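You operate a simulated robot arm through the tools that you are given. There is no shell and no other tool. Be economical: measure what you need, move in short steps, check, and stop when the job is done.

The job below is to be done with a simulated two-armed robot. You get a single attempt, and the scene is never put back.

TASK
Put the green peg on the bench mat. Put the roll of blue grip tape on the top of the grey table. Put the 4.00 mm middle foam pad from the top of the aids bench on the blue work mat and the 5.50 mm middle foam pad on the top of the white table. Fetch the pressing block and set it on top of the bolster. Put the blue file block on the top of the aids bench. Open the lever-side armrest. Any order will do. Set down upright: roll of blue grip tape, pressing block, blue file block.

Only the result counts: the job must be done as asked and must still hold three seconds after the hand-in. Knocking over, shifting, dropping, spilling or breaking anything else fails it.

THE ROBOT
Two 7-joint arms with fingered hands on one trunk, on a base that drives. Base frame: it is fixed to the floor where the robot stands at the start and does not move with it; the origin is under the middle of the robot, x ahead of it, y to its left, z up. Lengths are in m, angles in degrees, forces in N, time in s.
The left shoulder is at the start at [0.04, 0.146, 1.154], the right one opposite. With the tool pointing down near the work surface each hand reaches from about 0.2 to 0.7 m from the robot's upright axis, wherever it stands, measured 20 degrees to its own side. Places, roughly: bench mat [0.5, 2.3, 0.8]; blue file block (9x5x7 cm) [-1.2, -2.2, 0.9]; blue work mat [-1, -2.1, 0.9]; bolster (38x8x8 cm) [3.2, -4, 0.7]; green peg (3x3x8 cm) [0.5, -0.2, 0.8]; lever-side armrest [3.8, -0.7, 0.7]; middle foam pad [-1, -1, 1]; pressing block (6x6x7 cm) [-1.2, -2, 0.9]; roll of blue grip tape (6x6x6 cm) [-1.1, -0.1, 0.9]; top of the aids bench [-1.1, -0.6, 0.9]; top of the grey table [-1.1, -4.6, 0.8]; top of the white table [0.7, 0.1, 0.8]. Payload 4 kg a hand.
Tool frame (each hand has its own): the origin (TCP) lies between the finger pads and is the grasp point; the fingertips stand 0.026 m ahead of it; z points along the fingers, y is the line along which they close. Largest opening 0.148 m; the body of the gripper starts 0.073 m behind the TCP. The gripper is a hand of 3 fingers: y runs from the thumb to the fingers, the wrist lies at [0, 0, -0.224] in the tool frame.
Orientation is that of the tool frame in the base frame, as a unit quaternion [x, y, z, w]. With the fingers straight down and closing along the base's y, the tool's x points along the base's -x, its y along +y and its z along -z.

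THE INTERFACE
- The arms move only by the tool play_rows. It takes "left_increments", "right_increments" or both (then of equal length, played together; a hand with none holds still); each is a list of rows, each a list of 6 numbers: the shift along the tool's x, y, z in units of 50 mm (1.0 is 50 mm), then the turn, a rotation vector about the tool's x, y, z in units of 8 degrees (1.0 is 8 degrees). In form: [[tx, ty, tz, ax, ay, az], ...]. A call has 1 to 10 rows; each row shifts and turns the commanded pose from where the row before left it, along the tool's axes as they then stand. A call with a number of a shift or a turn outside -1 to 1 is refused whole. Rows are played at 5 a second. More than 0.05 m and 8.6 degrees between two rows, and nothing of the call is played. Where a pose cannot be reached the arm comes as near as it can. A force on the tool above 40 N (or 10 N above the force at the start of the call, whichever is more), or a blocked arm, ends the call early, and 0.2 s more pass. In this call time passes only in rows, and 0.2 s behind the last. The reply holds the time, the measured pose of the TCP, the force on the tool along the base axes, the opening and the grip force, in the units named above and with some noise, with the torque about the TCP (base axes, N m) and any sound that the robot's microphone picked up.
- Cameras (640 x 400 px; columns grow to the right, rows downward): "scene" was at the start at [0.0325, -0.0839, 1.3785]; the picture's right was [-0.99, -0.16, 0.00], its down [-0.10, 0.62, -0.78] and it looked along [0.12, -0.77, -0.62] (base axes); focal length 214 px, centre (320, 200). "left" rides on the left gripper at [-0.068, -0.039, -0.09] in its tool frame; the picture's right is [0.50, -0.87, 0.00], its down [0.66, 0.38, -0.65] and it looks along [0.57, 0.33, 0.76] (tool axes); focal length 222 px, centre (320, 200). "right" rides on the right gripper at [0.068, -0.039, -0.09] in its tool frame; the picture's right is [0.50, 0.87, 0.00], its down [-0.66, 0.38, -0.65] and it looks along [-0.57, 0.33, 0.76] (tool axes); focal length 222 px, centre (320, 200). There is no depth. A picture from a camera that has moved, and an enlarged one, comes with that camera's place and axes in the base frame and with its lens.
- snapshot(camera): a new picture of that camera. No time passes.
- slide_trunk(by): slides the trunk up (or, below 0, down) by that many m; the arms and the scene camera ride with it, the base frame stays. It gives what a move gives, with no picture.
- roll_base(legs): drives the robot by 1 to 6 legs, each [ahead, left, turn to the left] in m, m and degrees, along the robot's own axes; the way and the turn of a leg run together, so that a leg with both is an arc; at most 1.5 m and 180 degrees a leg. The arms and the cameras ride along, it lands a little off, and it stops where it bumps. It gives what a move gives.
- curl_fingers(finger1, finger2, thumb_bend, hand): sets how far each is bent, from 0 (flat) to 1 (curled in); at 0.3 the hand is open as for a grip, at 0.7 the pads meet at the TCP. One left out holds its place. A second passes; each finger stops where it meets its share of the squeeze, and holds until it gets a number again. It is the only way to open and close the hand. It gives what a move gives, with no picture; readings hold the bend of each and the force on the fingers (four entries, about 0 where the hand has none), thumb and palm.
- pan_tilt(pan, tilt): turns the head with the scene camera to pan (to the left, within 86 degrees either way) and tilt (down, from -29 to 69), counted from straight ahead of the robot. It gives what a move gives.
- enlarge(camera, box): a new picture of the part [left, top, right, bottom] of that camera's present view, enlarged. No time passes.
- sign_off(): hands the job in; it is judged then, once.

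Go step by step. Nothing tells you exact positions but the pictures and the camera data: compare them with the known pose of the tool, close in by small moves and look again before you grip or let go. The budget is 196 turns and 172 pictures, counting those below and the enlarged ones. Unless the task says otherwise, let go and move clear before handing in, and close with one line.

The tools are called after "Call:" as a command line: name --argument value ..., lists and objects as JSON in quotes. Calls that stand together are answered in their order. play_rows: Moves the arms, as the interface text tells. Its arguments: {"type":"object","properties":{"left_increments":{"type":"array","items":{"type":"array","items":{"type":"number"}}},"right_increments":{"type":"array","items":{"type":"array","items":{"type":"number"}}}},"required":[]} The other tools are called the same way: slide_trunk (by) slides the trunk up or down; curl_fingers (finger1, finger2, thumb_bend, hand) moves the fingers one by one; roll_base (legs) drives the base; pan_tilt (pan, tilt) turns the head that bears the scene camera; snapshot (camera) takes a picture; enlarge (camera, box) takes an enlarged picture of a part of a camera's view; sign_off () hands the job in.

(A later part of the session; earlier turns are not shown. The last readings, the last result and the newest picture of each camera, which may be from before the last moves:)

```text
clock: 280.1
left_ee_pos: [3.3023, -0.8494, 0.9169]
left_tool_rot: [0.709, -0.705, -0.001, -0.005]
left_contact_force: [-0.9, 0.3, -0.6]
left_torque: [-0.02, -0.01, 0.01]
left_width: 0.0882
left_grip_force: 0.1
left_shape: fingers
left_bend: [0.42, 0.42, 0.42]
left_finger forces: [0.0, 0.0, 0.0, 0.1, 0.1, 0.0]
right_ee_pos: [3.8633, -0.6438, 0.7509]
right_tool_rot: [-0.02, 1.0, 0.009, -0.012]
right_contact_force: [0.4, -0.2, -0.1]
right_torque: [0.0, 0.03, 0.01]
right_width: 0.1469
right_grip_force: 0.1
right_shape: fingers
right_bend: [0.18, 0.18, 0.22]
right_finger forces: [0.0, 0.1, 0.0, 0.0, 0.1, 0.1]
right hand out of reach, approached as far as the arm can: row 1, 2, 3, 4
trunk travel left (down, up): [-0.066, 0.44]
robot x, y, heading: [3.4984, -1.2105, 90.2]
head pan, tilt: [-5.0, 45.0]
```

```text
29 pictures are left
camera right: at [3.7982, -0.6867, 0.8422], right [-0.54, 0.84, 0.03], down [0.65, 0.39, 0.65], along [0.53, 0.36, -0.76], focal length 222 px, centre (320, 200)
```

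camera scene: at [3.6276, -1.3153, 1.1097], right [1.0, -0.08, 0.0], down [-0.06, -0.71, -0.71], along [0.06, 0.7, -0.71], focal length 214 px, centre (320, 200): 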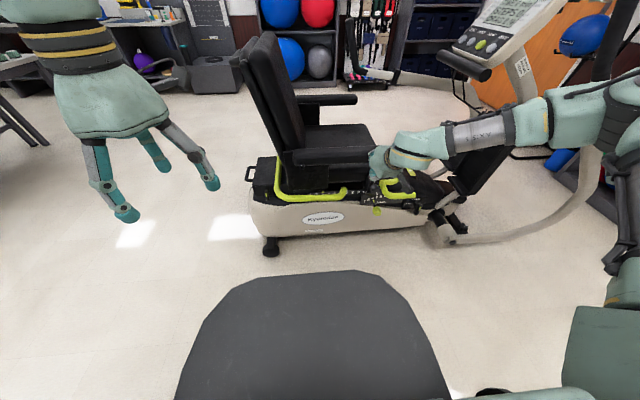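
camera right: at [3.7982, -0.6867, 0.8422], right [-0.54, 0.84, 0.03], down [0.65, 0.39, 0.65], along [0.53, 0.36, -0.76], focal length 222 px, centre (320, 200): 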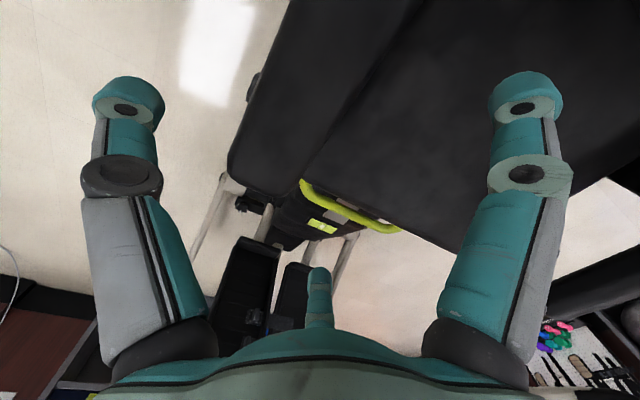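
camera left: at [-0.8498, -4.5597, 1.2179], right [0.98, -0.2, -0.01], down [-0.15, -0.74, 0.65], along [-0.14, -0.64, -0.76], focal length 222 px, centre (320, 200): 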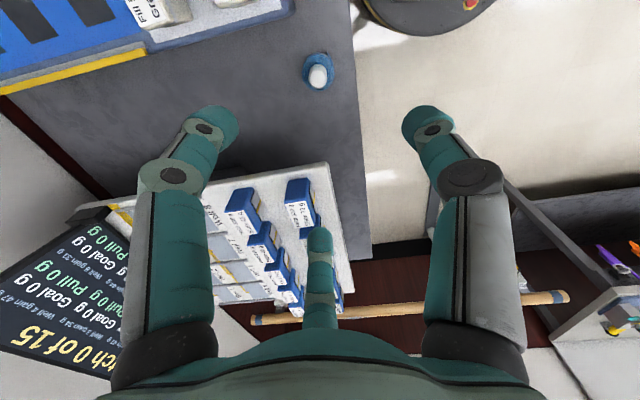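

Low reach works better with a higher shoulder, so I raise the trunk 0.15 m and come down again onto the bar.

Call:
slide_trunk --by 0.18

Call:
play_rows --right_increments '[[0.1, -0.35, 0.85, 0, 0, 0], [0, -0.1, 0.85, 0, 0, 0], [0, 0, 0.85, 0, 0, 0], [0, 0, 0.85, 0, 0, 0]]'

Call:
snapshot --camera "right"

```text
clock: 282.1
left_ee_pos: [3.3036, -0.8498, 1.0972]
left_tool_rot: [0.708, -0.706, -0.002, -0.005]
left_contact_force: [0.7, 0.9, -0.3]
left_torque: [-0.01, -0.03, -0.01]
left_width: 0.0879
left_grip_force: 0.0
left_shape: fingers
left_bend: [0.42, 0.42, 0.42]
left_finger forces: [0.0, 0.0, 0.0, 0.0, 0.1, 0.1]
right_ee_pos: [3.8646, -0.6429, 0.9315]
right_tool_rot: [-0.021, 1.0, 0.008, -0.013]
right_contact_force: [-0.2, 0.0, 1.2]
right_torque: [-0.03, 0.0, -0.02]
right_width: 0.1468
right_grip_force: 0.0
right_shape: fingers
right_bend: [0.18, 0.18, 0.22]
right_finger forces: [0.0, 0.0, 0.0, 0.0, 0.0, 0.0]
trunk travel left (down, up): [-0.246, 0.26]
robot x, y, heading: [3.4975, -1.2084, 90.3]
head pan, tilt: [-5.0, 45.0]
```

```text
clock: 283.1
left_ee_pos: [3.3037, -0.8484, 1.098]
left_tool_rot: [0.709, -0.705, -0.002, -0.004]
left_contact_force: [-0.2, 0.5, 0.3]
left_torque: [0.02, -0.05, 0.0]
left_width: 0.0882
left_grip_force: 0.0
left_shape: fingers
left_bend: [0.42, 0.42, 0.42]
left_finger forces: [0.0, 0.1, 0.0, 0.1, 0.1, 0.0]
right_ee_pos: [3.8766, -0.6426, 0.7972]
right_tool_rot: [-0.022, 1.0, 0.007, -0.014]
right_contact_force: [-0.2, 0.7, 0.3]
right_torque: [-0.02, 0.01, -0.01]
right_width: 0.147
right_grip_force: 0.0
right_shape: fingers
right_bend: [0.18, 0.18, 0.22]
right_finger forces: [0.1, 0.0, 0.0, 0.1, 0.0, 0.0]
right hand out of reach, approached as far as the arm can: row 1, 3, 4
trunk travel left (down, up): [-0.246, 0.26]
robot x, y, heading: [3.5002, -1.2101, 90.5]
head pan, tilt: [-5.0, 45.0]
```

```text
28 pictures are left
camera right: at [3.8125, -0.6853, 0.8884], right [-0.54, 0.84, 0.03], down [0.66, 0.4, 0.64], along [0.53, 0.36, -0.77], focal length 222 px, centre (320, 200)
```

right: 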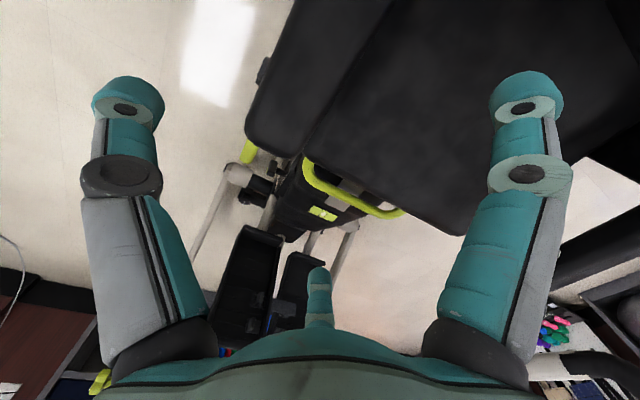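

With the hand at its normal heading, the two fingers straddle the bar from both sides and the thumb sits before its front end, which suits much better. I rise, turn back 90° and come down again.

Call:
play_rows --right_increments '[[0, 0, -0.9, 0, 0, -1], [0, 0, -0.9, 0, 0, -1], [0, 0, 0, 0, 0, -1], [0, 0, 0, 0, 0, -1], [0, 0, 0, 0, 0, -1], [0, 0, 0, 0, 0, -1], [0, 0, 0, 0, 0, -1], [0, 0, 0, 0, 0, -1], [0, 0, 0, 0, 0, -1], [0, 0, 0, 0, 0, -1]]'

Call:
play_rows --right_increments '[[0, 0, 0, 0, 0, -0.9], [0, 0, 0, 0, 0, -0.6], [0.4, 0.2, 0.7, 0, 0, 0], [0.4, 0.2, 0.7, 0, 0, 0]]'

Call:
curl_fingers --hand "right" --finger1 0.35 --finger2 0.35 --thumb_bend 0.25

Call:
snapshot --camera "right"

```text
clock: 285.3
left_ee_pos: [3.3028, -0.8499, 1.0975]
left_tool_rot: [0.709, -0.705, -0.003, -0.004]
left_contact_force: [0.2, 0.1, 0.3]
left_torque: [0.02, 0.04, -0.02]
left_width: 0.0881
left_grip_force: 0.0
left_shape: fingers
left_bend: [0.42, 0.42, 0.42]
left_finger forces: [0.1, 0.0, 0.1, 0.1, 0.1, 0.0]
right_ee_pos: [3.8759, -0.6447, 0.887]
right_tool_rot: [-0.66, 0.751, 0.015, -0.003]
right_contact_force: [-1.2, 0.0, -0.9]
right_torque: [-0.01, 0.0, 0.01]
right_width: 0.1468
right_grip_force: 0.0
right_shape: fingers
right_bend: [0.18, 0.18, 0.22]
right_finger forces: [0.1, 0.0, 0.1, 0.0, 0.0, 0.1]
trunk travel left (down, up): [-0.246, 0.26]
robot x, y, heading: [3.5025, -1.2089, 90.4]
head pan, tilt: [-5.0, 45.0]
```

```text
clock: 286.3
left_ee_pos: [3.3049, -0.8492, 1.0982]
left_tool_rot: [0.709, -0.705, -0.003, -0.005]
left_contact_force: [-0.9, -0.2, -0.1]
left_torque: [0.02, 0.0, -0.03]
left_width: 0.088
left_grip_force: 0.0
left_shape: fingers
left_bend: [0.42, 0.42, 0.42]
left_finger forces: [0.0, 0.1, 0.1, 0.0, 0.1, 0.0]
right_ee_pos: [3.8566, -0.6838, 0.8159]
right_tool_rot: [0.733, -0.68, -0.015, 0.002]
right_contact_force: [0.1, 0.6, 0.3]
right_torque: [0.02, 0.01, 0.02]
right_width: 0.1469
right_grip_force: 0.1
right_shape: fingers
right_bend: [0.18, 0.18, 0.22]
right_finger forces: [0.0, 0.0, 0.1, 0.0, 0.0, 0.0]
trunk travel left (down, up): [-0.246, 0.26]
robot x, y, heading: [3.5034, -1.2064, 89.9]
head pan, tilt: [-5.0, 45.0]
```

```text
clock: 287.3
left_ee_pos: [3.3042, -0.8503, 1.0984]
left_tool_rot: [0.709, -0.705, -0.002, -0.005]
left_contact_force: [-1.0, 0.2, -1.1]
left_torque: [-0.01, -0.03, -0.02]
left_width: 0.0883
left_grip_force: 0.1
left_shape: fingers
left_bend: [0.42, 0.42, 0.42]
left_finger forces: [0.1, 0.0, 0.0, 0.1, 0.1, 0.1]
right_ee_pos: [3.8574, -0.6833, 0.8161]
right_tool_rot: [0.734, -0.68, -0.015, 0.003]
right_contact_force: [0.3, -0.1, -0.2]
right_torque: [0.0, 0.0, 0.01]
right_width: 0.125
right_grip_force: 0.0
right_shape: fingers
right_bend: [0.35, 0.35, 0.25]
right_finger forces: [0.1, 0.0, 0.0, 0.1, 0.1, 0.1]
trunk travel left (down, up): [-0.246, 0.26]
robot x, y, heading: [3.5025, -1.2128, 90.4]
head pan, tilt: [-5.0, 45.0]
```

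```text
27 pictures are left
camera right: at [3.9037, -0.7496, 0.9045], right [-0.83, -0.56, 0.01], down [-0.41, 0.61, 0.68], along [-0.39, 0.55, -0.74], focal length 222 px, centre (320, 200)
```

right: 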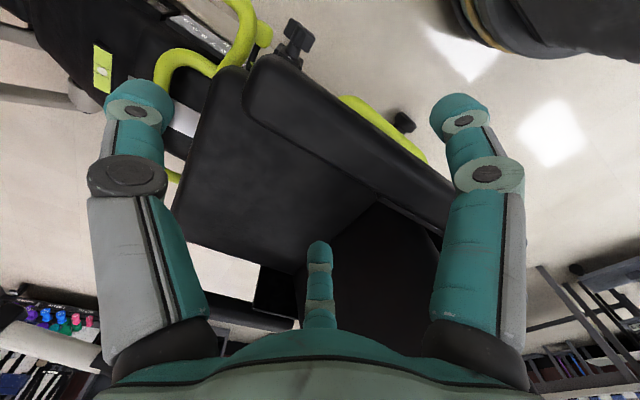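

Call:
play_rows --right_increments '[[-0.12, 0, 0.7, 0, 0, 0], [0, 0, 0.7, 0, 0, 0], [0, 0, 0.4, 0, 0, 0], [0, 0, 0.4, 0, 0, 0]]'

Call:
curl_fingers --hand "right" --finger1 0.6 --finger2 0.6 --thumb_bend 0.5

Call:
snapshot --camera "right"

```text
clock: 288.3
left_ee_pos: [3.3047, -0.8495, 1.0981]
left_tool_rot: [0.708, -0.706, -0.003, -0.004]
left_contact_force: [0.2, -0.1, 0.5]
left_torque: [0.02, 0.02, -0.03]
left_width: 0.0883
left_grip_force: 0.1
left_shape: fingers
left_bend: [0.42, 0.42, 0.42]
left_finger forces: [0.1, 0.1, 0.1, 0.0, 0.0, 0.0]
right_ee_pos: [3.8599, -0.6976, 0.7334]
right_tool_rot: [0.733, -0.68, -0.015, 0.002]
right_contact_force: [0.1, 1.0, 0.3]
right_torque: [0.02, -0.03, -0.01]
right_width: 0.125
right_grip_force: 0.1
right_shape: fingers
right_bend: [0.35, 0.35, 0.25]
right_finger forces: [0.0, 0.0, 0.1, 0.0, 0.0, 0.0]
right hand out of reach, approached as far as the arm can: row 2, 3, 4
trunk travel left (down, up): [-0.246, 0.26]
robot x, y, heading: [3.5033, -1.2114, 90.6]
head pan, tilt: [-5.0, 45.0]
```

```text
clock: 289.3
left_ee_pos: [3.3043, -0.8506, 1.0986]
left_tool_rot: [0.708, -0.706, -0.003, -0.004]
left_contact_force: [0.5, 0.1, 0.7]
left_torque: [0.0, 0.02, -0.01]
left_width: 0.0879
left_grip_force: 0.0
left_shape: fingers
left_bend: [0.42, 0.42, 0.42]
left_finger forces: [0.1, 0.0, 0.1, 0.0, 0.0, 0.0]
right_ee_pos: [3.8601, -0.6983, 0.7333]
right_tool_rot: [0.733, -0.68, -0.016, 0.0]
right_contact_force: [10.1, 4.5, 11.5]
right_torque: [0.24, -0.83, 0.13]
right_width: 0.0618
right_grip_force: 8.4
right_shape: fingers
right_bend: [0.6, 0.6, 0.44]
right_finger forces: [0.1, 2.4, 0.1, 0.1, 15.0, 0.0]
trunk travel left (down, up): [-0.246, 0.26]
robot x, y, heading: [3.5007, -1.2094, 89.6]
head pan, tilt: [-5.0, 45.0]
```

```text
26 pictures are left
camera right: at [3.9062, -0.7644, 0.8217], right [-0.83, -0.56, 0.01], down [-0.41, 0.61, 0.68], along [-0.39, 0.55, -0.74], focal length 222 px, centre (320, 200)
```

right: 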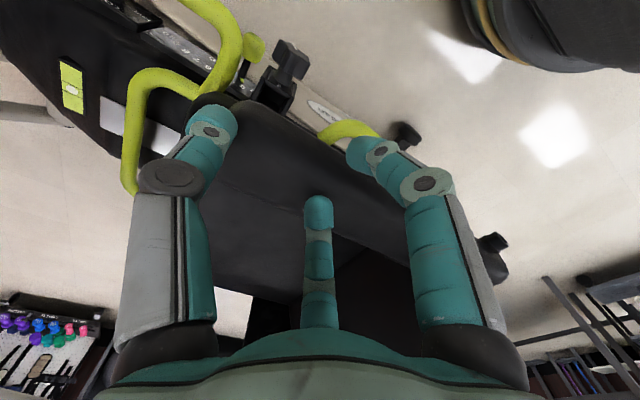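

Call:
curl_fingers --hand "right" --finger1 0.35 --finger2 0.35 --thumb_bend 0.25

Call:
slide_trunk --by 0.12

Call:
roll_base --legs '[[0, -0.1, 0]]'

Call:
play_rows --right_increments '[[-0.25, 0.7, 0, 0, 0, 0.2], [-0.25, 0.7, 0, 0, 0, 0.2], [0, 0.6, 0.5, 0, 0, 0], [0, 0, 0.8, 0, 0, 0], [0, 0, 0.8, 0, 0, 0], [0, 0, 0.5, 0, 0, 0], [0, 0, 0.4, 0, 0, 0]]'

Call:
snapshot --camera "right"

```text
clock: 290.3
left_ee_pos: [3.3041, -0.8495, 1.098]
left_tool_rot: [0.709, -0.705, -0.003, -0.005]
left_contact_force: [-0.4, 1.0, -0.5]
left_torque: [-0.01, 0.02, -0.02]
left_width: 0.088
left_grip_force: 0.0
left_shape: fingers
left_bend: [0.42, 0.42, 0.42]
left_finger forces: [0.0, 0.0, 0.0, 0.0, 0.0, 0.0]
right_ee_pos: [3.8594, -0.6984, 0.7329]
right_tool_rot: [0.733, -0.68, -0.015, 0.002]
right_contact_force: [0.7, -0.3, 0.0]
right_torque: [0.02, 0.0, 0.01]
right_width: 0.1241
right_grip_force: 0.0
right_shape: fingers
right_bend: [0.35, 0.35, 0.25]
right_finger forces: [0.0, 0.0, 0.1, 0.0, 0.1, 0.0]
trunk travel left (down, up): [-0.246, 0.26]
robot x, y, heading: [3.5006, -1.2101, 90.2]
head pan, tilt: [-5.0, 45.0]
```

```text
clock: 291.8
left_ee_pos: [3.3038, -0.8494, 1.2172]
left_tool_rot: [0.71, -0.704, -0.002, -0.005]
left_contact_force: [0.8, 0.6, 0.6]
left_torque: [-0.03, 0.0, 0.0]
left_width: 0.0882
left_grip_force: 0.1
left_shape: fingers
left_bend: [0.42, 0.42, 0.42]
left_finger forces: [0.0, 0.1, 0.0, 0.0, 0.0, 0.0]
right_ee_pos: [3.8597, -0.6988, 0.8517]
right_tool_rot: [0.733, -0.68, -0.015, 0.002]
right_contact_force: [0.4, -0.3, 0.5]
right_torque: [0.0, 0.02, 0.02]
right_width: 0.1241
right_grip_force: 0.0
right_shape: fingers
right_bend: [0.35, 0.35, 0.25]
right_finger forces: [0.0, 0.1, 0.0, 0.1, 0.0, 0.0]
trunk travel left (down, up): [-0.366, 0.14]
robot x, y, heading: [3.4969, -1.2118, 90.0]
head pan, tilt: [-5.0, 45.0]
```

```text
clock: 292.9
left_ee_pos: [3.4028, -0.8486, 1.2167]
left_tool_rot: [0.709, -0.705, -0.003, -0.006]
left_contact_force: [0.0, -0.4, -0.4]
left_torque: [-0.04, 0.02, -0.03]
left_width: 0.0881
left_grip_force: 0.0
left_shape: fingers
left_bend: [0.42, 0.42, 0.42]
left_finger forces: [0.0, 0.0, 0.0, 0.0, 0.0, 0.0]
right_ee_pos: [3.958, -0.6975, 0.8522]
right_tool_rot: [0.734, -0.679, -0.015, 0.002]
right_contact_force: [-0.6, -0.5, -0.5]
right_torque: [0.0, -0.01, 0.0]
right_width: 0.124
right_grip_force: 0.0
right_shape: fingers
right_bend: [0.35, 0.35, 0.25]
right_finger forces: [0.0, 0.0, 0.1, 0.0, 0.1, 0.0]
trunk travel left (down, up): [-0.366, 0.14]
robot x, y, heading: [3.6006, -1.2122, 90.2]
head pan, tilt: [-5.0, 45.0]
```

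```text
clock: 294.5
left_ee_pos: [3.4036, -0.8495, 1.2169]
left_tool_rot: [0.709, -0.706, -0.003, -0.004]
left_contact_force: [-0.3, 0.3, 0.3]
left_torque: [0.0, 0.0, -0.03]
left_width: 0.0885
left_grip_force: 0.1
left_shape: fingers
left_bend: [0.42, 0.42, 0.42]
left_finger forces: [0.0, 0.0, 0.0, 0.1, 0.0, 0.0]
right_ee_pos: [3.9117, -0.7553, 0.831]
right_tool_rot: [0.715, -0.699, -0.016, 0.002]
right_contact_force: [-0.3, 1.0, -0.6]
right_torque: [0.03, -0.02, 0.02]
right_width: 0.1241
right_grip_force: 0.1
right_shape: fingers
right_bend: [0.35, 0.35, 0.25]
right_finger forces: [0.0, 0.1, 0.1, 0.0, 0.1, 0.0]
right hand out of reach, approached as far as the arm can: row 1, 2, 3, 4, 5, 6, 7
trunk travel left (down, up): [-0.366, 0.14]
robot x, y, heading: [3.599, -1.2137, 90.2]
head pan, tilt: [-5.0, 45.0]
```

```text
25 pictures are left
camera right: at [3.9536, -0.8234, 0.9189], right [-0.85, -0.52, 0.01], down [-0.38, 0.63, 0.68], along [-0.36, 0.57, -0.74], focal length 222 px, centre (320, 200)
```

right: 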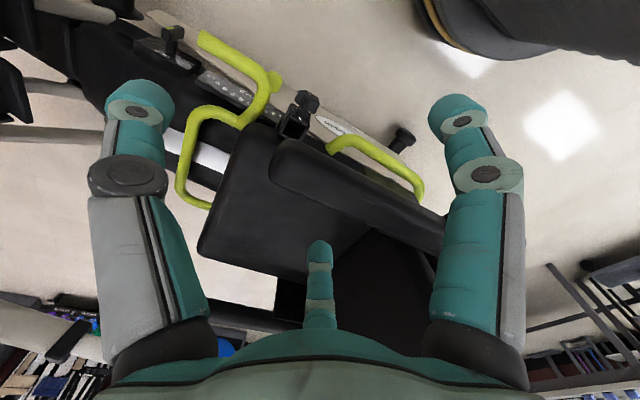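

The right arm has got into an awkward posture, so I switch to the left arm: raise and tuck the right hand, then shift right so that the left hand faces the bar's front end.

Call:
play_rows --right_increments '[[0, 0, -0.9, 0, 0, 0], [0, 0, -0.9, 0, 0, 0], [0, 0, -0.9, 0, 0, 0], [0, 0, -0.9, 0, 0, 0], [0.6, 0, -0.7, 0, 0, 0], [0.8, 0, -0.5, 0, 0, 0], [0.8, 0, -0.5, 0, 0, 0]]'

Call:
roll_base --legs '[[-0.05, 0, 0], [0, -0.5, 0]]'

Call:
slide_trunk --by -0.15

Call:
pan_tilt --pan 10 --tilt 40

Call:
snapshot --camera "scene"

```text
clock: 296.1
left_ee_pos: [3.4037, -0.8511, 1.2171]
left_tool_rot: [0.709, -0.705, -0.002, -0.006]
left_contact_force: [-0.2, 0.3, -0.2]
left_torque: [0.03, 0.01, -0.02]
left_width: 0.0879
left_grip_force: 0.1
left_shape: fingers
left_bend: [0.42, 0.42, 0.42]
left_finger forces: [0.1, 0.0, 0.0, 0.1, 0.1, 0.0]
right_ee_pos: [3.9208, -0.8719, 1.0952]
right_tool_rot: [0.714, -0.7, -0.015, 0.002]
right_contact_force: [0.0, -0.8, 0.1]
right_torque: [0.01, 0.02, 0.01]
right_width: 0.1242
right_grip_force: 0.0
right_shape: fingers
right_bend: [0.35, 0.35, 0.25]
right_finger forces: [0.0, 0.1, 0.0, 0.0, 0.1, 0.0]
trunk travel left (down, up): [-0.366, 0.14]
robot x, y, heading: [3.6033, -1.2114, 90.3]
head pan, tilt: [-5.0, 45.0]
```

```text
clock: 299.6
left_ee_pos: [3.9034, -0.8972, 1.2168]
left_tool_rot: [0.71, -0.704, -0.002, -0.004]
left_contact_force: [-0.1, -0.5, -0.2]
left_torque: [-0.02, 0.01, -0.01]
left_width: 0.088
left_grip_force: 0.1
left_shape: fingers
left_bend: [0.42, 0.42, 0.42]
left_finger forces: [0.0, 0.0, 0.1, 0.0, 0.0, 0.0]
right_ee_pos: [4.4201, -0.916, 1.0943]
right_tool_rot: [0.714, -0.7, -0.014, 0.002]
right_contact_force: [0.3, 0.6, 0.3]
right_torque: [-0.02, -0.01, -0.02]
right_width: 0.1242
right_grip_force: 0.0
right_shape: fingers
right_bend: [0.35, 0.35, 0.25]
right_finger forces: [0.1, 0.0, 0.0, 0.0, 0.0, 0.1]
trunk travel left (down, up): [-0.366, 0.14]
robot x, y, heading: [4.1016, -1.255, 90.3]
head pan, tilt: [-5.0, 45.0]
```

```text
clock: 301.4
left_ee_pos: [3.9049, -0.8969, 1.0683]
left_tool_rot: [0.709, -0.705, -0.003, -0.005]
left_contact_force: [-0.4, -0.6, 0.1]
left_torque: [-0.02, -0.03, 0.01]
left_width: 0.0881
left_grip_force: 0.0
left_shape: fingers
left_bend: [0.42, 0.42, 0.42]
left_finger forces: [0.0, 0.1, 0.1, 0.0, 0.1, 0.1]
right_ee_pos: [4.4207, -0.9165, 0.945]
right_tool_rot: [0.715, -0.699, -0.015, 0.003]
right_contact_force: [-0.2, 0.6, -0.2]
right_torque: [0.0, 0.0, -0.05]
right_width: 0.1242
right_grip_force: 0.0
right_shape: fingers
right_bend: [0.35, 0.35, 0.25]
right_finger forces: [0.0, 0.0, 0.0, 0.1, 0.0, 0.0]
trunk travel left (down, up): [-0.216, 0.29]
robot x, y, heading: [4.0973, -1.2571, 90.4]
head pan, tilt: [-5.0, 45.0]
```

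```text
clock: 302.1
left_ee_pos: [3.9045, -0.8965, 1.068]
left_tool_rot: [0.71, -0.705, -0.003, -0.005]
left_contact_force: [0.6, -0.2, 0.3]
left_torque: [0.0, -0.01, 0.0]
left_width: 0.0882
left_grip_force: 0.1
left_shape: fingers
left_bend: [0.42, 0.42, 0.42]
left_finger forces: [0.0, 0.0, 0.0, 0.1, 0.0, 0.0]
right_ee_pos: [4.4215, -0.9152, 0.9452]
right_tool_rot: [0.714, -0.7, -0.016, 0.003]
right_contact_force: [-0.3, 0.6, -0.7]
right_torque: [0.0, 0.01, 0.05]
right_width: 0.1243
right_grip_force: 0.1
right_shape: fingers
right_bend: [0.35, 0.35, 0.25]
right_finger forces: [0.0, 0.0, 0.0, 0.1, 0.0, 0.0]
trunk travel left (down, up): [-0.216, 0.29]
robot x, y, heading: [4.1034, -1.2603, 90.4]
head pan, tilt: [10.0, 40.0]
```

```text
24 pictures are left
camera scene: at [4.0855, -1.1525, 1.2685], right [0.98, 0.18, 0.0], down [0.11, -0.63, -0.77], along [-0.14, 0.75, -0.64], focal length 214 px, centre (320, 200)
```

scene: 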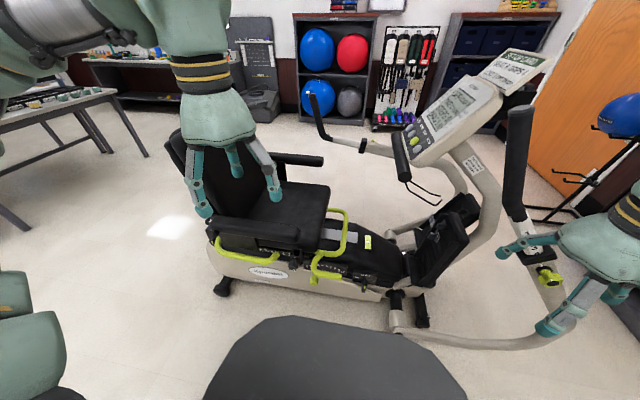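

Call:
play_rows --left_increments '[[0, 0, 0, 0, 0, 0], [0, 0, 0, 0, 0, 0], [-0.74, 0.15, 0.5, 0, 0, 0], [-0.74, 0.15, 0.5, 0, 0, 0], [-0.74, 0.15, 0.5, 0, 0, 0], [-0.74, 0.15, 0.5, 0, 0, 0], [-0.74, 0.15, 0.5, 0, 0, 0], [-0.74, 0.14, 0.5, 0, 0, 0]]' --right_increments '[[0.9, 0, 0, 0, 0, 0], [0.9, 0, 0, 0, 0, 0], [0, 0, -0.9, 0, 0, 0], [0, 0, -0.9, 0, 0, 0], [0, 0, 0, 0, 0, 0], [0, 0, 0, 0, 0, 0], [0, 0, 0, 0, 0, 0], [0, 0, 0, 0, 0, 0]]'

Call:
curl_fingers --hand "left" --finger1 0.35 --finger2 0.35 --thumb_bend 0.25

Call:
play_rows --left_increments '[[0, 0, 0.8, 0, 0, 0], [0, 0, 0.8, 0, 0, 0]]'

Call:
snapshot --camera "left"

```text
clock: 303.9
left_ee_pos: [3.8607, -0.6728, 0.9189]
left_tool_rot: [0.709, -0.705, -0.002, -0.004]
left_contact_force: [0.1, 0.7, -1.1]
left_torque: [-0.01, 0.0, 0.01]
left_width: 0.0881
left_grip_force: 0.0
left_shape: fingers
left_bend: [0.42, 0.42, 0.42]
left_finger forces: [0.0, 0.1, 0.0, 0.0, 0.0, 0.0]
right_ee_pos: [4.4287, -1.0026, 1.0346]
right_tool_rot: [0.714, -0.7, -0.015, 0.003]
right_contact_force: [-0.1, 0.7, -0.5]
right_torque: [-0.03, 0.0, -0.01]
right_width: 0.1241
right_grip_force: 0.1
right_shape: fingers
right_bend: [0.35, 0.35, 0.25]
right_finger forces: [0.0, 0.1, 0.0, 0.0, 0.0, 0.0]
right hand out of reach, approached as far as the arm can: row 2
trunk travel left (down, up): [-0.216, 0.29]
robot x, y, heading: [4.1064, -1.2534, 90.2]
head pan, tilt: [10.0, 40.0]
```

```text
clock: 304.9
left_ee_pos: [3.8609, -0.6744, 0.9213]
left_tool_rot: [0.71, -0.704, -0.003, -0.005]
left_contact_force: [-0.1, -0.5, 0.1]
left_torque: [0.0, 0.01, 0.0]
left_width: 0.1238
left_grip_force: 0.0
left_shape: fingers
left_bend: [0.35, 0.35, 0.25]
left_finger forces: [0.0, 0.0, 0.0, 0.0, 0.1, 0.0]
right_ee_pos: [4.4258, -1.0033, 1.0364]
right_tool_rot: [0.714, -0.7, -0.016, 0.003]
right_contact_force: [0.0, -0.8, -0.7]
right_torque: [0.01, 0.01, 0.0]
right_width: 0.1243
right_grip_force: 0.0
right_shape: fingers
right_bend: [0.35, 0.35, 0.25]
right_finger forces: [0.0, 0.0, 0.0, 0.1, 0.0, 0.0]
trunk travel left (down, up): [-0.216, 0.29]
robot x, y, heading: [4.1006, -1.2604, 90.2]
head pan, tilt: [10.0, 40.0]
```

```text
clock: 305.5
left_ee_pos: [3.8592, -0.6717, 0.8399]
left_tool_rot: [0.71, -0.704, -0.003, -0.005]
left_contact_force: [0.2, 0.5, 0.5]
left_torque: [-0.01, 0.0, -0.05]
left_width: 0.124
left_grip_force: 0.0
left_shape: fingers
left_bend: [0.35, 0.35, 0.25]
left_finger forces: [0.0, 0.0, 0.0, 0.0, 0.0, 0.0]
right_ee_pos: [4.4287, -1.003, 1.0373]
right_tool_rot: [0.715, -0.699, -0.014, 0.003]
right_contact_force: [-0.2, -0.6, -0.1]
right_torque: [0.01, -0.03, 0.02]
right_width: 0.1241
right_grip_force: 0.0
right_shape: fingers
right_bend: [0.35, 0.35, 0.25]
right_finger forces: [0.1, 0.1, 0.0, 0.0, 0.1, 0.0]
trunk travel left (down, up): [-0.216, 0.29]
robot x, y, heading: [4.1035, -1.2575, 90.4]
head pan, tilt: [10.0, 40.0]
```

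```text
23 pictures are left
camera left: at [3.8986, -0.6041, 0.9309], right [0.87, -0.49, 0.0], down [-0.38, -0.66, 0.65], along [-0.32, -0.56, -0.76], focal length 222 px, centre (320, 200)
```

left: 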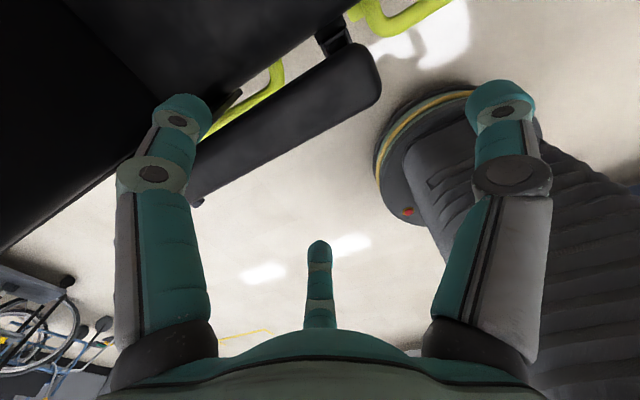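

Call:
play_rows --left_increments '[[0, 0, 0.7, 0, 0, 0], [0, 0, 0.7, 0, 0, 0], [0, 0, 0.7, 0, 0, 0], [0, 0, 0.6, 0, 0, 0]]'

Call:
curl_fingers --hand "left" --finger1 0.65 --finger2 0.65 --thumb_bend 0.5

Call:
snapshot --camera "left"

```text
clock: 306.5
left_ee_pos: [3.8588, -0.6704, 0.7046]
left_tool_rot: [0.709, -0.705, -0.002, -0.004]
left_contact_force: [1.7, -0.2, -0.4]
left_torque: [-0.01, -0.05, 0.0]
left_width: 0.124
left_grip_force: 0.0
left_shape: fingers
left_bend: [0.35, 0.35, 0.25]
left_finger forces: [0.0, 0.1, 0.0, 0.1, 0.1, 0.0]
right_ee_pos: [4.4291, -1.0024, 1.0369]
right_tool_rot: [0.715, -0.699, -0.016, 0.003]
right_contact_force: [-0.4, 0.4, 0.5]
right_torque: [-0.01, 0.02, 0.03]
right_width: 0.1242
right_grip_force: 0.1
right_shape: fingers
right_bend: [0.35, 0.35, 0.25]
right_finger forces: [0.0, 0.0, 0.0, 0.0, 0.0, 0.1]
trunk travel left (down, up): [-0.216, 0.29]
robot x, y, heading: [4.1018, -1.2598, 90.2]
head pan, tilt: [10.0, 40.0]
```

```text
clock: 307.5
left_ee_pos: [3.8628, -0.6727, 0.7063]
left_tool_rot: [0.708, -0.706, -0.002, -0.005]
left_contact_force: [17.1, 0.7, 4.3]
left_torque: [-0.02, -0.36, 0.03]
left_width: 0.0825
left_grip_force: 19.6
left_shape: fingers
left_bend: [0.51, 0.54, 0.41]
left_finger forces: [7.8, 7.5, 0.0, 0.0, 23.8, 0.0]
right_ee_pos: [4.4292, -1.0028, 1.0371]
right_tool_rot: [0.715, -0.699, -0.016, 0.003]
right_contact_force: [-0.2, 0.8, 0.3]
right_torque: [0.01, -0.03, 0.04]
right_width: 0.1243
right_grip_force: 0.0
right_shape: fingers
right_bend: [0.35, 0.35, 0.25]
right_finger forces: [0.0, 0.0, 0.1, 0.0, 0.0, 0.0]
trunk travel left (down, up): [-0.216, 0.29]
robot x, y, heading: [4.1034, -1.2567, 90.3]
head pan, tilt: [10.0, 40.0]
```

```text
22 pictures are left
camera left: at [3.9014, -0.6035, 0.7975], right [0.87, -0.5, 0.0], down [-0.38, -0.66, 0.65], along [-0.32, -0.56, -0.76], focal length 222 px, centre (320, 200)
```

left: 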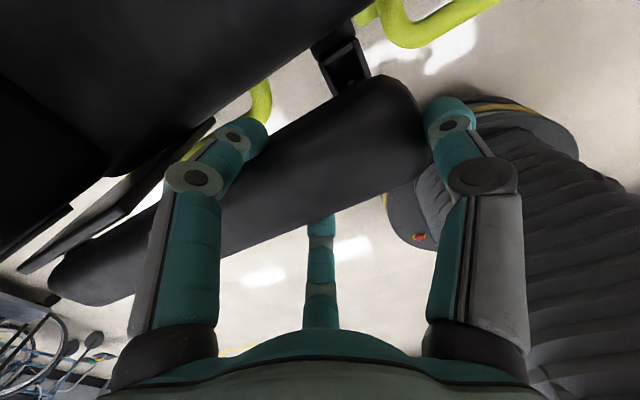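

The fingers hold the bar by its sides with the thumb at its end. I lead it up along the first part of the arc, tilting the hand a little with it.

Call:
play_rows --left_increments '[[0, 0.1, -0.6, 0, 0, 0], [0, 0.2, -0.66, -0.4, 0, 0], [0, 0.25, -0.64, -0.4, 0, 0], [0, 0.3, -0.62, -0.4, 0, 0], [0, 0.36, -0.6, -0.4, 0, 0]]'

Call:
snapshot --camera "scene"

```text
clock: 308.7
left_ee_pos: [3.8122, -0.6731, 0.8688]
left_tool_rot: [0.705, -0.7, -0.082, 0.072]
left_contact_force: [20.9, 5.0, 7.7]
left_torque: [0.21, -1.33, 0.35]
left_width: 0.0758
left_grip_force: 10.4
left_shape: fingers
left_bend: [0.61, 0.64, 0.37]
left_finger forces: [0.1, 0.0, 0.0, 0.1, 21.4, 0.0]
right_ee_pos: [4.4317, -1.0032, 1.0356]
right_tool_rot: [0.714, -0.7, -0.016, 0.004]
right_contact_force: [-0.9, 0.0, -0.3]
right_torque: [-0.01, 0.01, -0.02]
right_width: 0.1241
right_grip_force: 0.1
right_shape: fingers
right_bend: [0.35, 0.35, 0.25]
right_finger forces: [0.0, 0.0, 0.0, 0.0, 0.1, 0.0]
trunk travel left (down, up): [-0.216, 0.29]
robot x, y, heading: [4.1034, -1.2602, 90.2]
head pan, tilt: [10.0, 40.0]
```

```text
21 pictures are left
camera scene: at [4.0886, -1.1531, 1.2686], right [0.98, 0.18, 0.0], down [0.11, -0.63, -0.77], along [-0.14, 0.75, -0.64], focal length 214 px, centre (320, 200)
```

scene: 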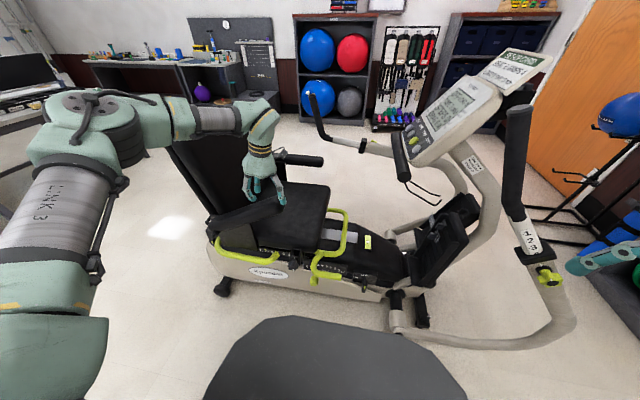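

Call:
snapshot --camera "left"

Call:
enlarge --camera "scene" --box '[180, 110, 360, 290]'

```text
20 pictures are left
camera left: at [3.8697, -0.605, 0.9486], right [0.85, -0.49, -0.2], down [-0.22, -0.67, 0.71], along [-0.48, -0.56, -0.67], focal length 222 px, centre (320, 200)
```

left: 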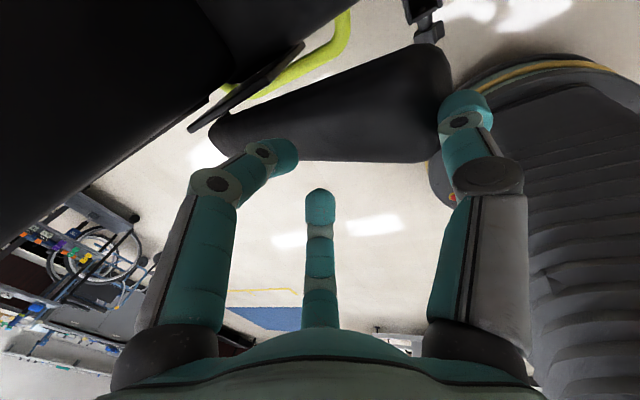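

```text
2.22 times, centred on (270, 200) of scene
camera zoom: at [4.0886, -1.1531, 1.2686], right [0.98, 0.18, 0.0], down [0.11, -0.63, -0.77], along [-0.14, 0.75, -0.64], focal length 477 px, centre (431, 200)
```

zoom: 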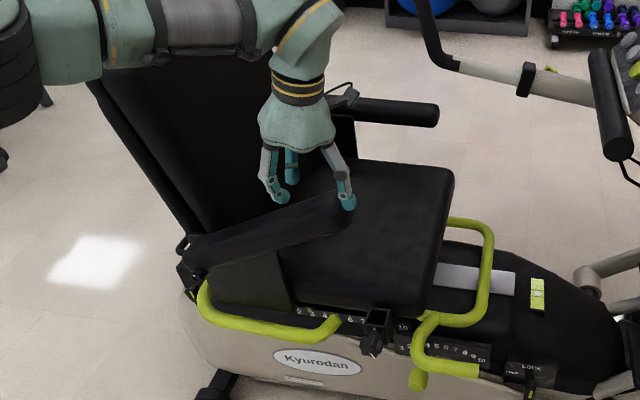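

The armrest flips up and is already about 25–30° up, with the thumb pushing its end. I keep leading along the arc.

Call:
play_rows --left_increments '[[0, 0.51, -0.46, 0, 0, 0], [0, 0.57, -0.4, 0, 0, 0], [0, 0.62, -0.32, 0, 0, 0], [0, 0.66, -0.23, 0, 0, 0]]'

Call:
enlarge --camera "scene" --box '[180, 110, 360, 290]'

```text
clock: 309.7
left_ee_pos: [3.716, -0.675, 0.9647]
left_tool_rot: [0.705, -0.701, -0.083, 0.071]
left_contact_force: [20.3, 13.6, 24.0]
left_torque: [0.59, -2.53, 0.95]
left_width: 0.0768
left_grip_force: 15.8
left_shape: fingers
left_bend: [0.61, 0.64, 0.37]
left_finger forces: [0.0, 0.0, 0.0, 0.0, 31.6, 0.1]
right_ee_pos: [4.4308, -1.0041, 1.0351]
right_tool_rot: [0.715, -0.699, -0.017, 0.004]
right_contact_force: [0.7, 0.1, 0.0]
right_torque: [-0.02, -0.02, 0.0]
right_width: 0.1243
right_grip_force: 0.0
right_shape: fingers
right_bend: [0.35, 0.35, 0.25]
right_finger forces: [0.1, 0.0, 0.0, 0.1, 0.0, 0.0]
trunk travel left (down, up): [-0.216, 0.29]
robot x, y, heading: [4.1027, -1.2584, 90.1]
head pan, tilt: [10.0, 40.0]
```

```text
2.22 times, centred on (270, 200) of scene
camera zoom: at [4.0897, -1.1531, 1.2688], right [0.98, 0.18, 0.0], down [0.11, -0.63, -0.77], along [-0.14, 0.75, -0.64], focal length 477 px, centre (431, 200)
```

zoom: 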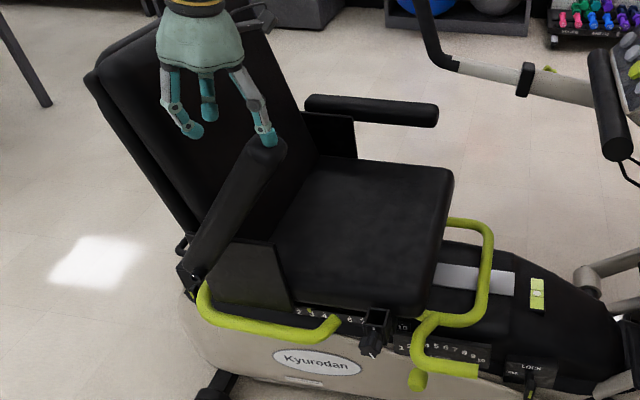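

Call:
play_rows --left_increments '[[0, 0.73, -0.08, 0, 0, 0], [0, 0.75, 0, 0, 0, 0], [0, 0.75, 0.1, 0, 0, 0]]'

Call:
enlarge --camera "scene" --box '[180, 90, 360, 270]'

```text
clock: 310.3
left_ee_pos: [3.6711, -0.6743, 0.9893]
left_tool_rot: [0.705, -0.702, -0.084, 0.059]
left_contact_force: [17.7, 4.1, 31.8]
left_torque: [0.2, -2.78, 0.24]
left_width: 0.073
left_grip_force: 17.8
left_shape: fingers
left_bend: [0.61, 0.64, 0.4]
left_finger forces: [0.1, 0.0, 0.0, 0.0, 35.8, 0.0]
right_ee_pos: [4.4313, -1.0063, 1.0367]
right_tool_rot: [0.714, -0.7, -0.018, 0.002]
right_contact_force: [0.4, -0.1, -0.2]
right_torque: [-0.01, -0.01, -0.02]
right_width: 0.1242
right_grip_force: 0.2
right_shape: fingers
right_bend: [0.35, 0.35, 0.25]
right_finger forces: [0.1, 0.0, 0.0, 0.0, 0.0, 0.0]
trunk travel left (down, up): [-0.216, 0.29]
robot x, y, heading: [4.1054, -1.2536, 90.2]
head pan, tilt: [10.0, 40.0]
stopped in row 2 (left hand): the force on the tool passed its limit at 47 N (the readings are from after the stop); the commanded pose is now the measured one
```

```text
2.22 times, centred on (270, 180) of scene
camera zoom: at [4.0895, -1.1561, 1.269], right [0.98, 0.18, 0.0], down [0.11, -0.63, -0.77], along [-0.14, 0.76, -0.64], focal length 477 px, centre (431, 244)
```

zoom: 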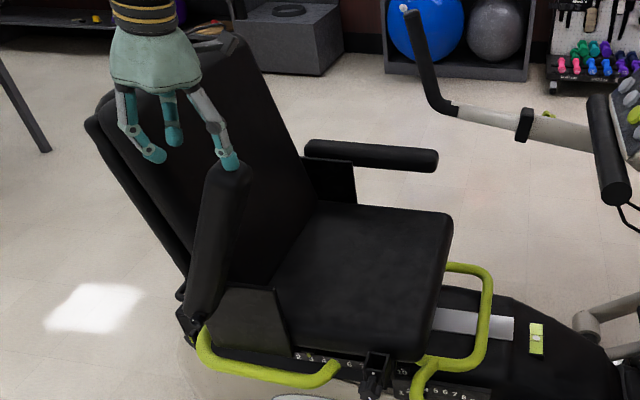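

Call:
play_rows --left_increments '[[0, 0.13, -0.58, 0, 0, 0], [0, 0.13, -0.58, 0, 0, 0], [0, -0.8, -0.18, 0, 0, 0], [0, -0.8, -0.18, 0, 0, 0]]'

Call:
curl_fingers --hand "left" --finger1 0.7 --finger2 0.7 --thumb_bend 0.7

Call:
enlarge --camera "scene" --box '[180, 90, 360, 270]'

```text
clock: 311.3
left_ee_pos: [3.7434, -0.674, 1.0409]
left_tool_rot: [0.705, -0.701, -0.082, 0.068]
left_contact_force: [-0.4, 0.1, -0.7]
left_torque: [-0.02, 0.0, 0.01]
left_width: 0.0452
left_grip_force: 0.0
left_shape: fingers
left_bend: [0.61, 0.64, 0.5]
left_finger forces: [0.1, 0.0, 0.1, 0.1, 0.0, 0.0]
right_ee_pos: [4.4284, -1.003, 1.0371]
right_tool_rot: [0.715, -0.699, -0.016, 0.003]
right_contact_force: [-0.1, 1.0, -0.4]
right_torque: [0.01, -0.06, -0.05]
right_width: 0.1241
right_grip_force: 0.1
right_shape: fingers
right_bend: [0.35, 0.35, 0.25]
right_finger forces: [0.1, 0.1, 0.1, 0.0, 0.0, 0.0]
trunk travel left (down, up): [-0.216, 0.29]
robot x, y, heading: [4.1003, -1.2588, 90.4]
head pan, tilt: [10.0, 40.0]
```

```text
clock: 312.3
left_ee_pos: [3.7428, -0.6742, 1.0416]
left_tool_rot: [0.706, -0.7, -0.08, 0.067]
left_contact_force: [-0.4, -0.7, -0.1]
left_torque: [0.01, 0.0, 0.02]
left_width: 0.0003
left_grip_force: 0.0
left_shape: fingers
left_bend: [0.69, 0.7, 0.7]
left_finger forces: [0.0, 0.0, 0.1, 0.0, 0.0, 0.0]
right_ee_pos: [4.428, -1.0035, 1.0368]
right_tool_rot: [0.714, -0.7, -0.016, 0.003]
right_contact_force: [-0.5, -0.1, -0.6]
right_torque: [-0.03, -0.04, -0.01]
right_width: 0.1242
right_grip_force: 0.1
right_shape: fingers
right_bend: [0.35, 0.35, 0.25]
right_finger forces: [0.0, 0.0, 0.0, 0.1, 0.0, 0.0]
trunk travel left (down, up): [-0.216, 0.29]
robot x, y, heading: [4.0997, -1.2571, 90.2]
head pan, tilt: [10.0, 40.0]
```

```text
2.22 times, centred on (270, 180) of scene
camera zoom: at [4.0857, -1.1523, 1.2685], right [0.98, 0.18, 0.0], down [0.11, -0.63, -0.77], along [-0.14, 0.75, -0.64], focal length 477 px, centre (431, 244)
```

zoom: 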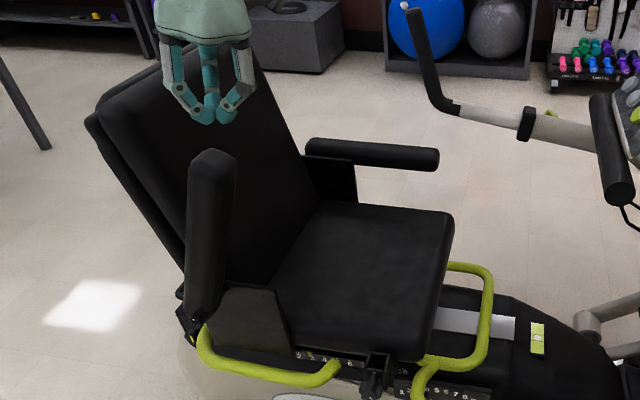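

The armrest stays up by itself at about 70°. With the hand closed I push it further back from its front side.

Call:
play_rows --left_increments '[[0, -0.7, -0.16, 0, 0, 0], [0, -0.7, -0.16, 0, 0, 0], [0, -0.18, 0.78, 0, 0, 0], [0, -0.18, 0.78, 0, 0, 0], [0, -0.18, 0.78, 0, 0, 0], [0, 0.75, 0.17, 0, 0, 0], [0, 0.75, 0.17, 0, 0, 0], [0, 0.75, 0.17, 0, 0, 0], [0, 0.75, 0.17, 0, 0, 0]]'

Call:
enlarge --camera "scene" --box '[180, 90, 360, 270]'

```text
clock: 314.3
left_ee_pos: [3.6648, -0.673, 0.9207]
left_tool_rot: [0.706, -0.701, -0.082, 0.066]
left_contact_force: [3.7, 0.4, 0.6]
left_torque: [0.03, 0.11, -0.11]
left_width: 0.0
left_grip_force: 2.0
left_shape: fingers
left_bend: [0.7, 0.7, 0.7]
left_finger forces: [3.0, 0.0, 0.0, 0.1, 0.0, 0.0]
right_ee_pos: [4.4283, -1.0041, 1.0368]
right_tool_rot: [0.715, -0.699, -0.015, 0.002]
right_contact_force: [-0.1, 0.1, -0.9]
right_torque: [-0.01, -0.02, -0.02]
right_width: 0.1243
right_grip_force: 0.0
right_shape: fingers
right_bend: [0.35, 0.35, 0.25]
right_finger forces: [0.0, 0.0, 0.0, 0.0, 0.0, 0.0]
trunk travel left (down, up): [-0.216, 0.29]
robot x, y, heading: [4.107, -1.254, 90.3]
head pan, tilt: [10.0, 40.0]
```

```text
2.22 times, centred on (270, 180) of scene
camera zoom: at [4.0855, -1.1526, 1.2685], right [0.98, 0.18, 0.0], down [0.11, -0.63, -0.77], along [-0.14, 0.75, -0.64], focal length 477 px, centre (431, 244)
```

zoom: 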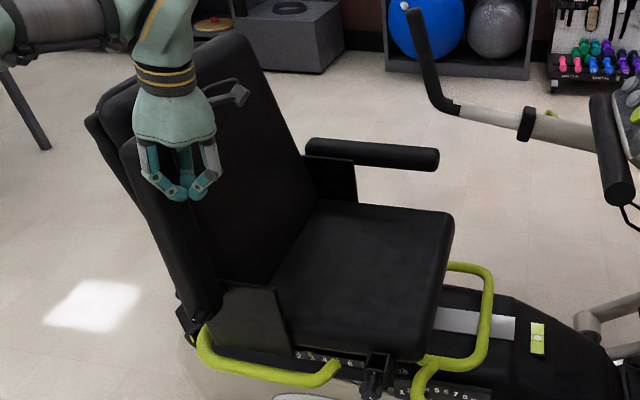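

Call:
play_rows --left_increments '[[0, 0.6, 0.13, 0, 0, 0], [0, 0.5, 0.11, 0, 0, 0]]'

```text
clock: 314.9
left_ee_pos: [3.606, -0.6735, 0.9186]
left_tool_rot: [0.706, -0.7, -0.081, 0.067]
left_contact_force: [2.7, 1.1, 0.2]
left_torque: [-0.03, 0.01, -0.03]
left_width: 0.0
left_grip_force: 0.7
left_shape: fingers
left_bend: [0.7, 0.7, 0.7]
left_finger forces: [1.2, 1.1, 0.1, 0.1, 0.1, 0.0]
right_ee_pos: [4.4285, -1.0031, 1.0363]
right_tool_rot: [0.715, -0.699, -0.015, 0.004]
right_contact_force: [-0.3, -0.1, -0.5]
right_torque: [0.01, 0.0, -0.02]
right_width: 0.124
right_grip_force: 0.1
right_shape: fingers
right_bend: [0.35, 0.35, 0.25]
right_finger forces: [0.1, 0.0, 0.1, 0.0, 0.1, 0.0]
trunk travel left (down, up): [-0.216, 0.29]
robot x, y, heading: [4.1061, -1.254, 90.2]
head pan, tilt: [10.0, 40.0]
```

Call:
play_rows --left_increments '[[0, 0.5, 0.11, 0, 0, 0], [0, 0.4, 0.09, 0, 0, 0], [0, 0.4, 0.09, 0, 0, 0]]'

Call:
enlarge --camera "scene" --box '[180, 90, 360, 270]'

```text
clock: 315.4
left_ee_pos: [3.5962, -0.6699, 0.9217]
left_tool_rot: [-0.701, 0.707, 0.072, -0.06]
left_contact_force: [20.9, -5.0, 7.1]
left_torque: [-0.07, 0.07, 0.14]
left_width: 0.0001
left_grip_force: 11.2
left_shape: fingers
left_bend: [0.7, 0.71, 0.68]
left_finger forces: [11.0, 10.5, 0.1, 0.0, 0.0, 0.1]
right_ee_pos: [4.4329, -1.0062, 1.0367]
right_tool_rot: [0.713, -0.701, -0.017, 0.003]
right_contact_force: [0.0, -0.1, -0.1]
right_torque: [-0.02, 0.02, 0.0]
right_width: 0.1241
right_grip_force: 0.1
right_shape: fingers
right_bend: [0.35, 0.35, 0.25]
right_finger forces: [0.0, 0.0, 0.0, 0.0, 0.0, 0.0]
trunk travel left (down, up): [-0.216, 0.29]
robot x, y, heading: [4.1025, -1.2554, 89.9]
head pan, tilt: [10.0, 40.0]
stopped in row 2 (left hand): the force on the tool passed its limit at 46 N (the readings are from after the stop); the commanded pose is now the measured one
```

```text
2.22 times, centred on (270, 180) of scene
camera zoom: at [4.0898, -1.1536, 1.2687], right [0.98, 0.17, 0.0], down [0.11, -0.63, -0.77], along [-0.13, 0.76, -0.64], focal length 477 px, centre (431, 244)
```

zoom: 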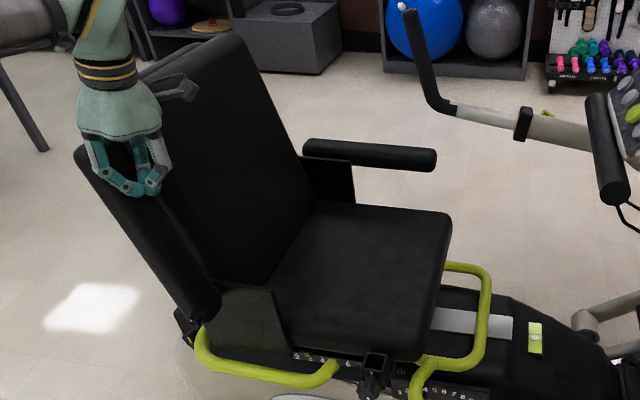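

The armrest is fully open against its stop. I draw the left hand clear, then drive back toward the counter for the blue file block.

Call:
play_rows --left_increments '[[0, -0.9, -0.2, 0, 0, 0], [0, -0.9, -0.2, 0, 0, 0], [0, 0.2, -0.9, 0, 0, 0], [0, 0.2, -0.9, 0, 0, 0], [0.6, 0, -0.7, 0.8, 0, 0], [0.9, 0, 0, 0.8, 0, 0], [0.9, 0, 0, 0, 0, 0], [0.9, 0, 0, 0, 0, 0]]'

Call:
roll_base --legs '[[-0.1, 0, 0], [0, 0.5, 0], [-1.15, 0, 0], [0, 0, 90], [1.5, 0, 0], [1.4, 0, 0]]'

Call:
roll_base --legs '[[0.7, 0, 0]]'

```text
clock: 317.2
left_ee_pos: [3.6821, -0.839, 1.045]
left_tool_rot: [-0.705, 0.709, -0.005, 0.016]
left_contact_force: [0.0, 0.3, 0.4]
left_torque: [0.0, -0.01, -0.02]
left_width: 0.0
left_grip_force: 0.1
left_shape: fingers
left_bend: [0.7, 0.7, 0.7]
left_finger forces: [0.0, 0.0, 0.0, 0.0, 0.0, 0.0]
right_ee_pos: [4.4284, -1.0059, 1.037]
right_tool_rot: [0.713, -0.701, -0.016, 0.002]
right_contact_force: [0.4, -0.5, -1.2]
right_torque: [0.03, 0.01, -0.01]
right_width: 0.1236
right_grip_force: 0.1
right_shape: fingers
right_bend: [0.35, 0.35, 0.25]
right_finger forces: [0.0, 0.1, 0.0, 0.0, 0.0, 0.0]
trunk travel left (down, up): [-0.216, 0.29]
robot x, y, heading: [4.1047, -1.2555, 90.3]
head pan, tilt: [10.0, 40.0]
```

```text
clock: 343.8
left_ee_pos: [0.2617, -2.9395, 1.0458]
left_tool_rot: [1.0, -0.003, -0.008, -0.016]
left_contact_force: [-0.9, 0.1, 0.0]
left_torque: [0.0, 0.0, -0.03]
left_width: 0.0003
left_grip_force: 0.0
left_shape: fingers
left_bend: [0.7, 0.7, 0.7]
left_finger forces: [0.0, 0.0, 0.0, 0.0, 0.0, 0.0]
right_ee_pos: [0.4264, -2.1932, 1.0355]
right_tool_rot: [1.0, 0.01, -0.008, 0.013]
right_contact_force: [-0.8, -0.4, -0.1]
right_torque: [0.02, 0.03, 0.03]
right_width: 0.124
right_grip_force: 0.0
right_shape: fingers
right_bend: [0.35, 0.35, 0.25]
right_finger forces: [0.0, 0.0, 0.1, 0.0, 0.0, 0.1]
trunk travel left (down, up): [-0.216, 0.29]
robot x, y, heading: [0.6816, -2.5181, -180.1]
head pan, tilt: [10.0, 40.0]
```

```text
clock: 347.7
left_ee_pos: [-0.4391, -2.9364, 1.0449]
left_tool_rot: [1.0, -0.006, -0.006, -0.016]
left_contact_force: [-0.2, 1.8, -0.4]
left_torque: [0.03, 0.01, -0.03]
left_width: 0.0003
left_grip_force: 0.1
left_shape: fingers
left_bend: [0.7, 0.7, 0.7]
left_finger forces: [0.1, 0.0, 0.1, 0.0, 0.0, 0.1]
right_ee_pos: [-0.2703, -2.1908, 1.037]
right_tool_rot: [1.0, 0.007, -0.009, 0.013]
right_contact_force: [0.1, 0.1, 0.6]
right_torque: [-0.05, 0.01, -0.01]
right_width: 0.1241
right_grip_force: 0.0
right_shape: fingers
right_bend: [0.35, 0.35, 0.25]
right_finger forces: [0.0, 0.0, 0.0, 0.0, 0.0, 0.1]
trunk travel left (down, up): [-0.216, 0.29]
robot x, y, heading: [-0.0168, -2.5193, 179.8]
head pan, tilt: [10.0, 40.0]
```

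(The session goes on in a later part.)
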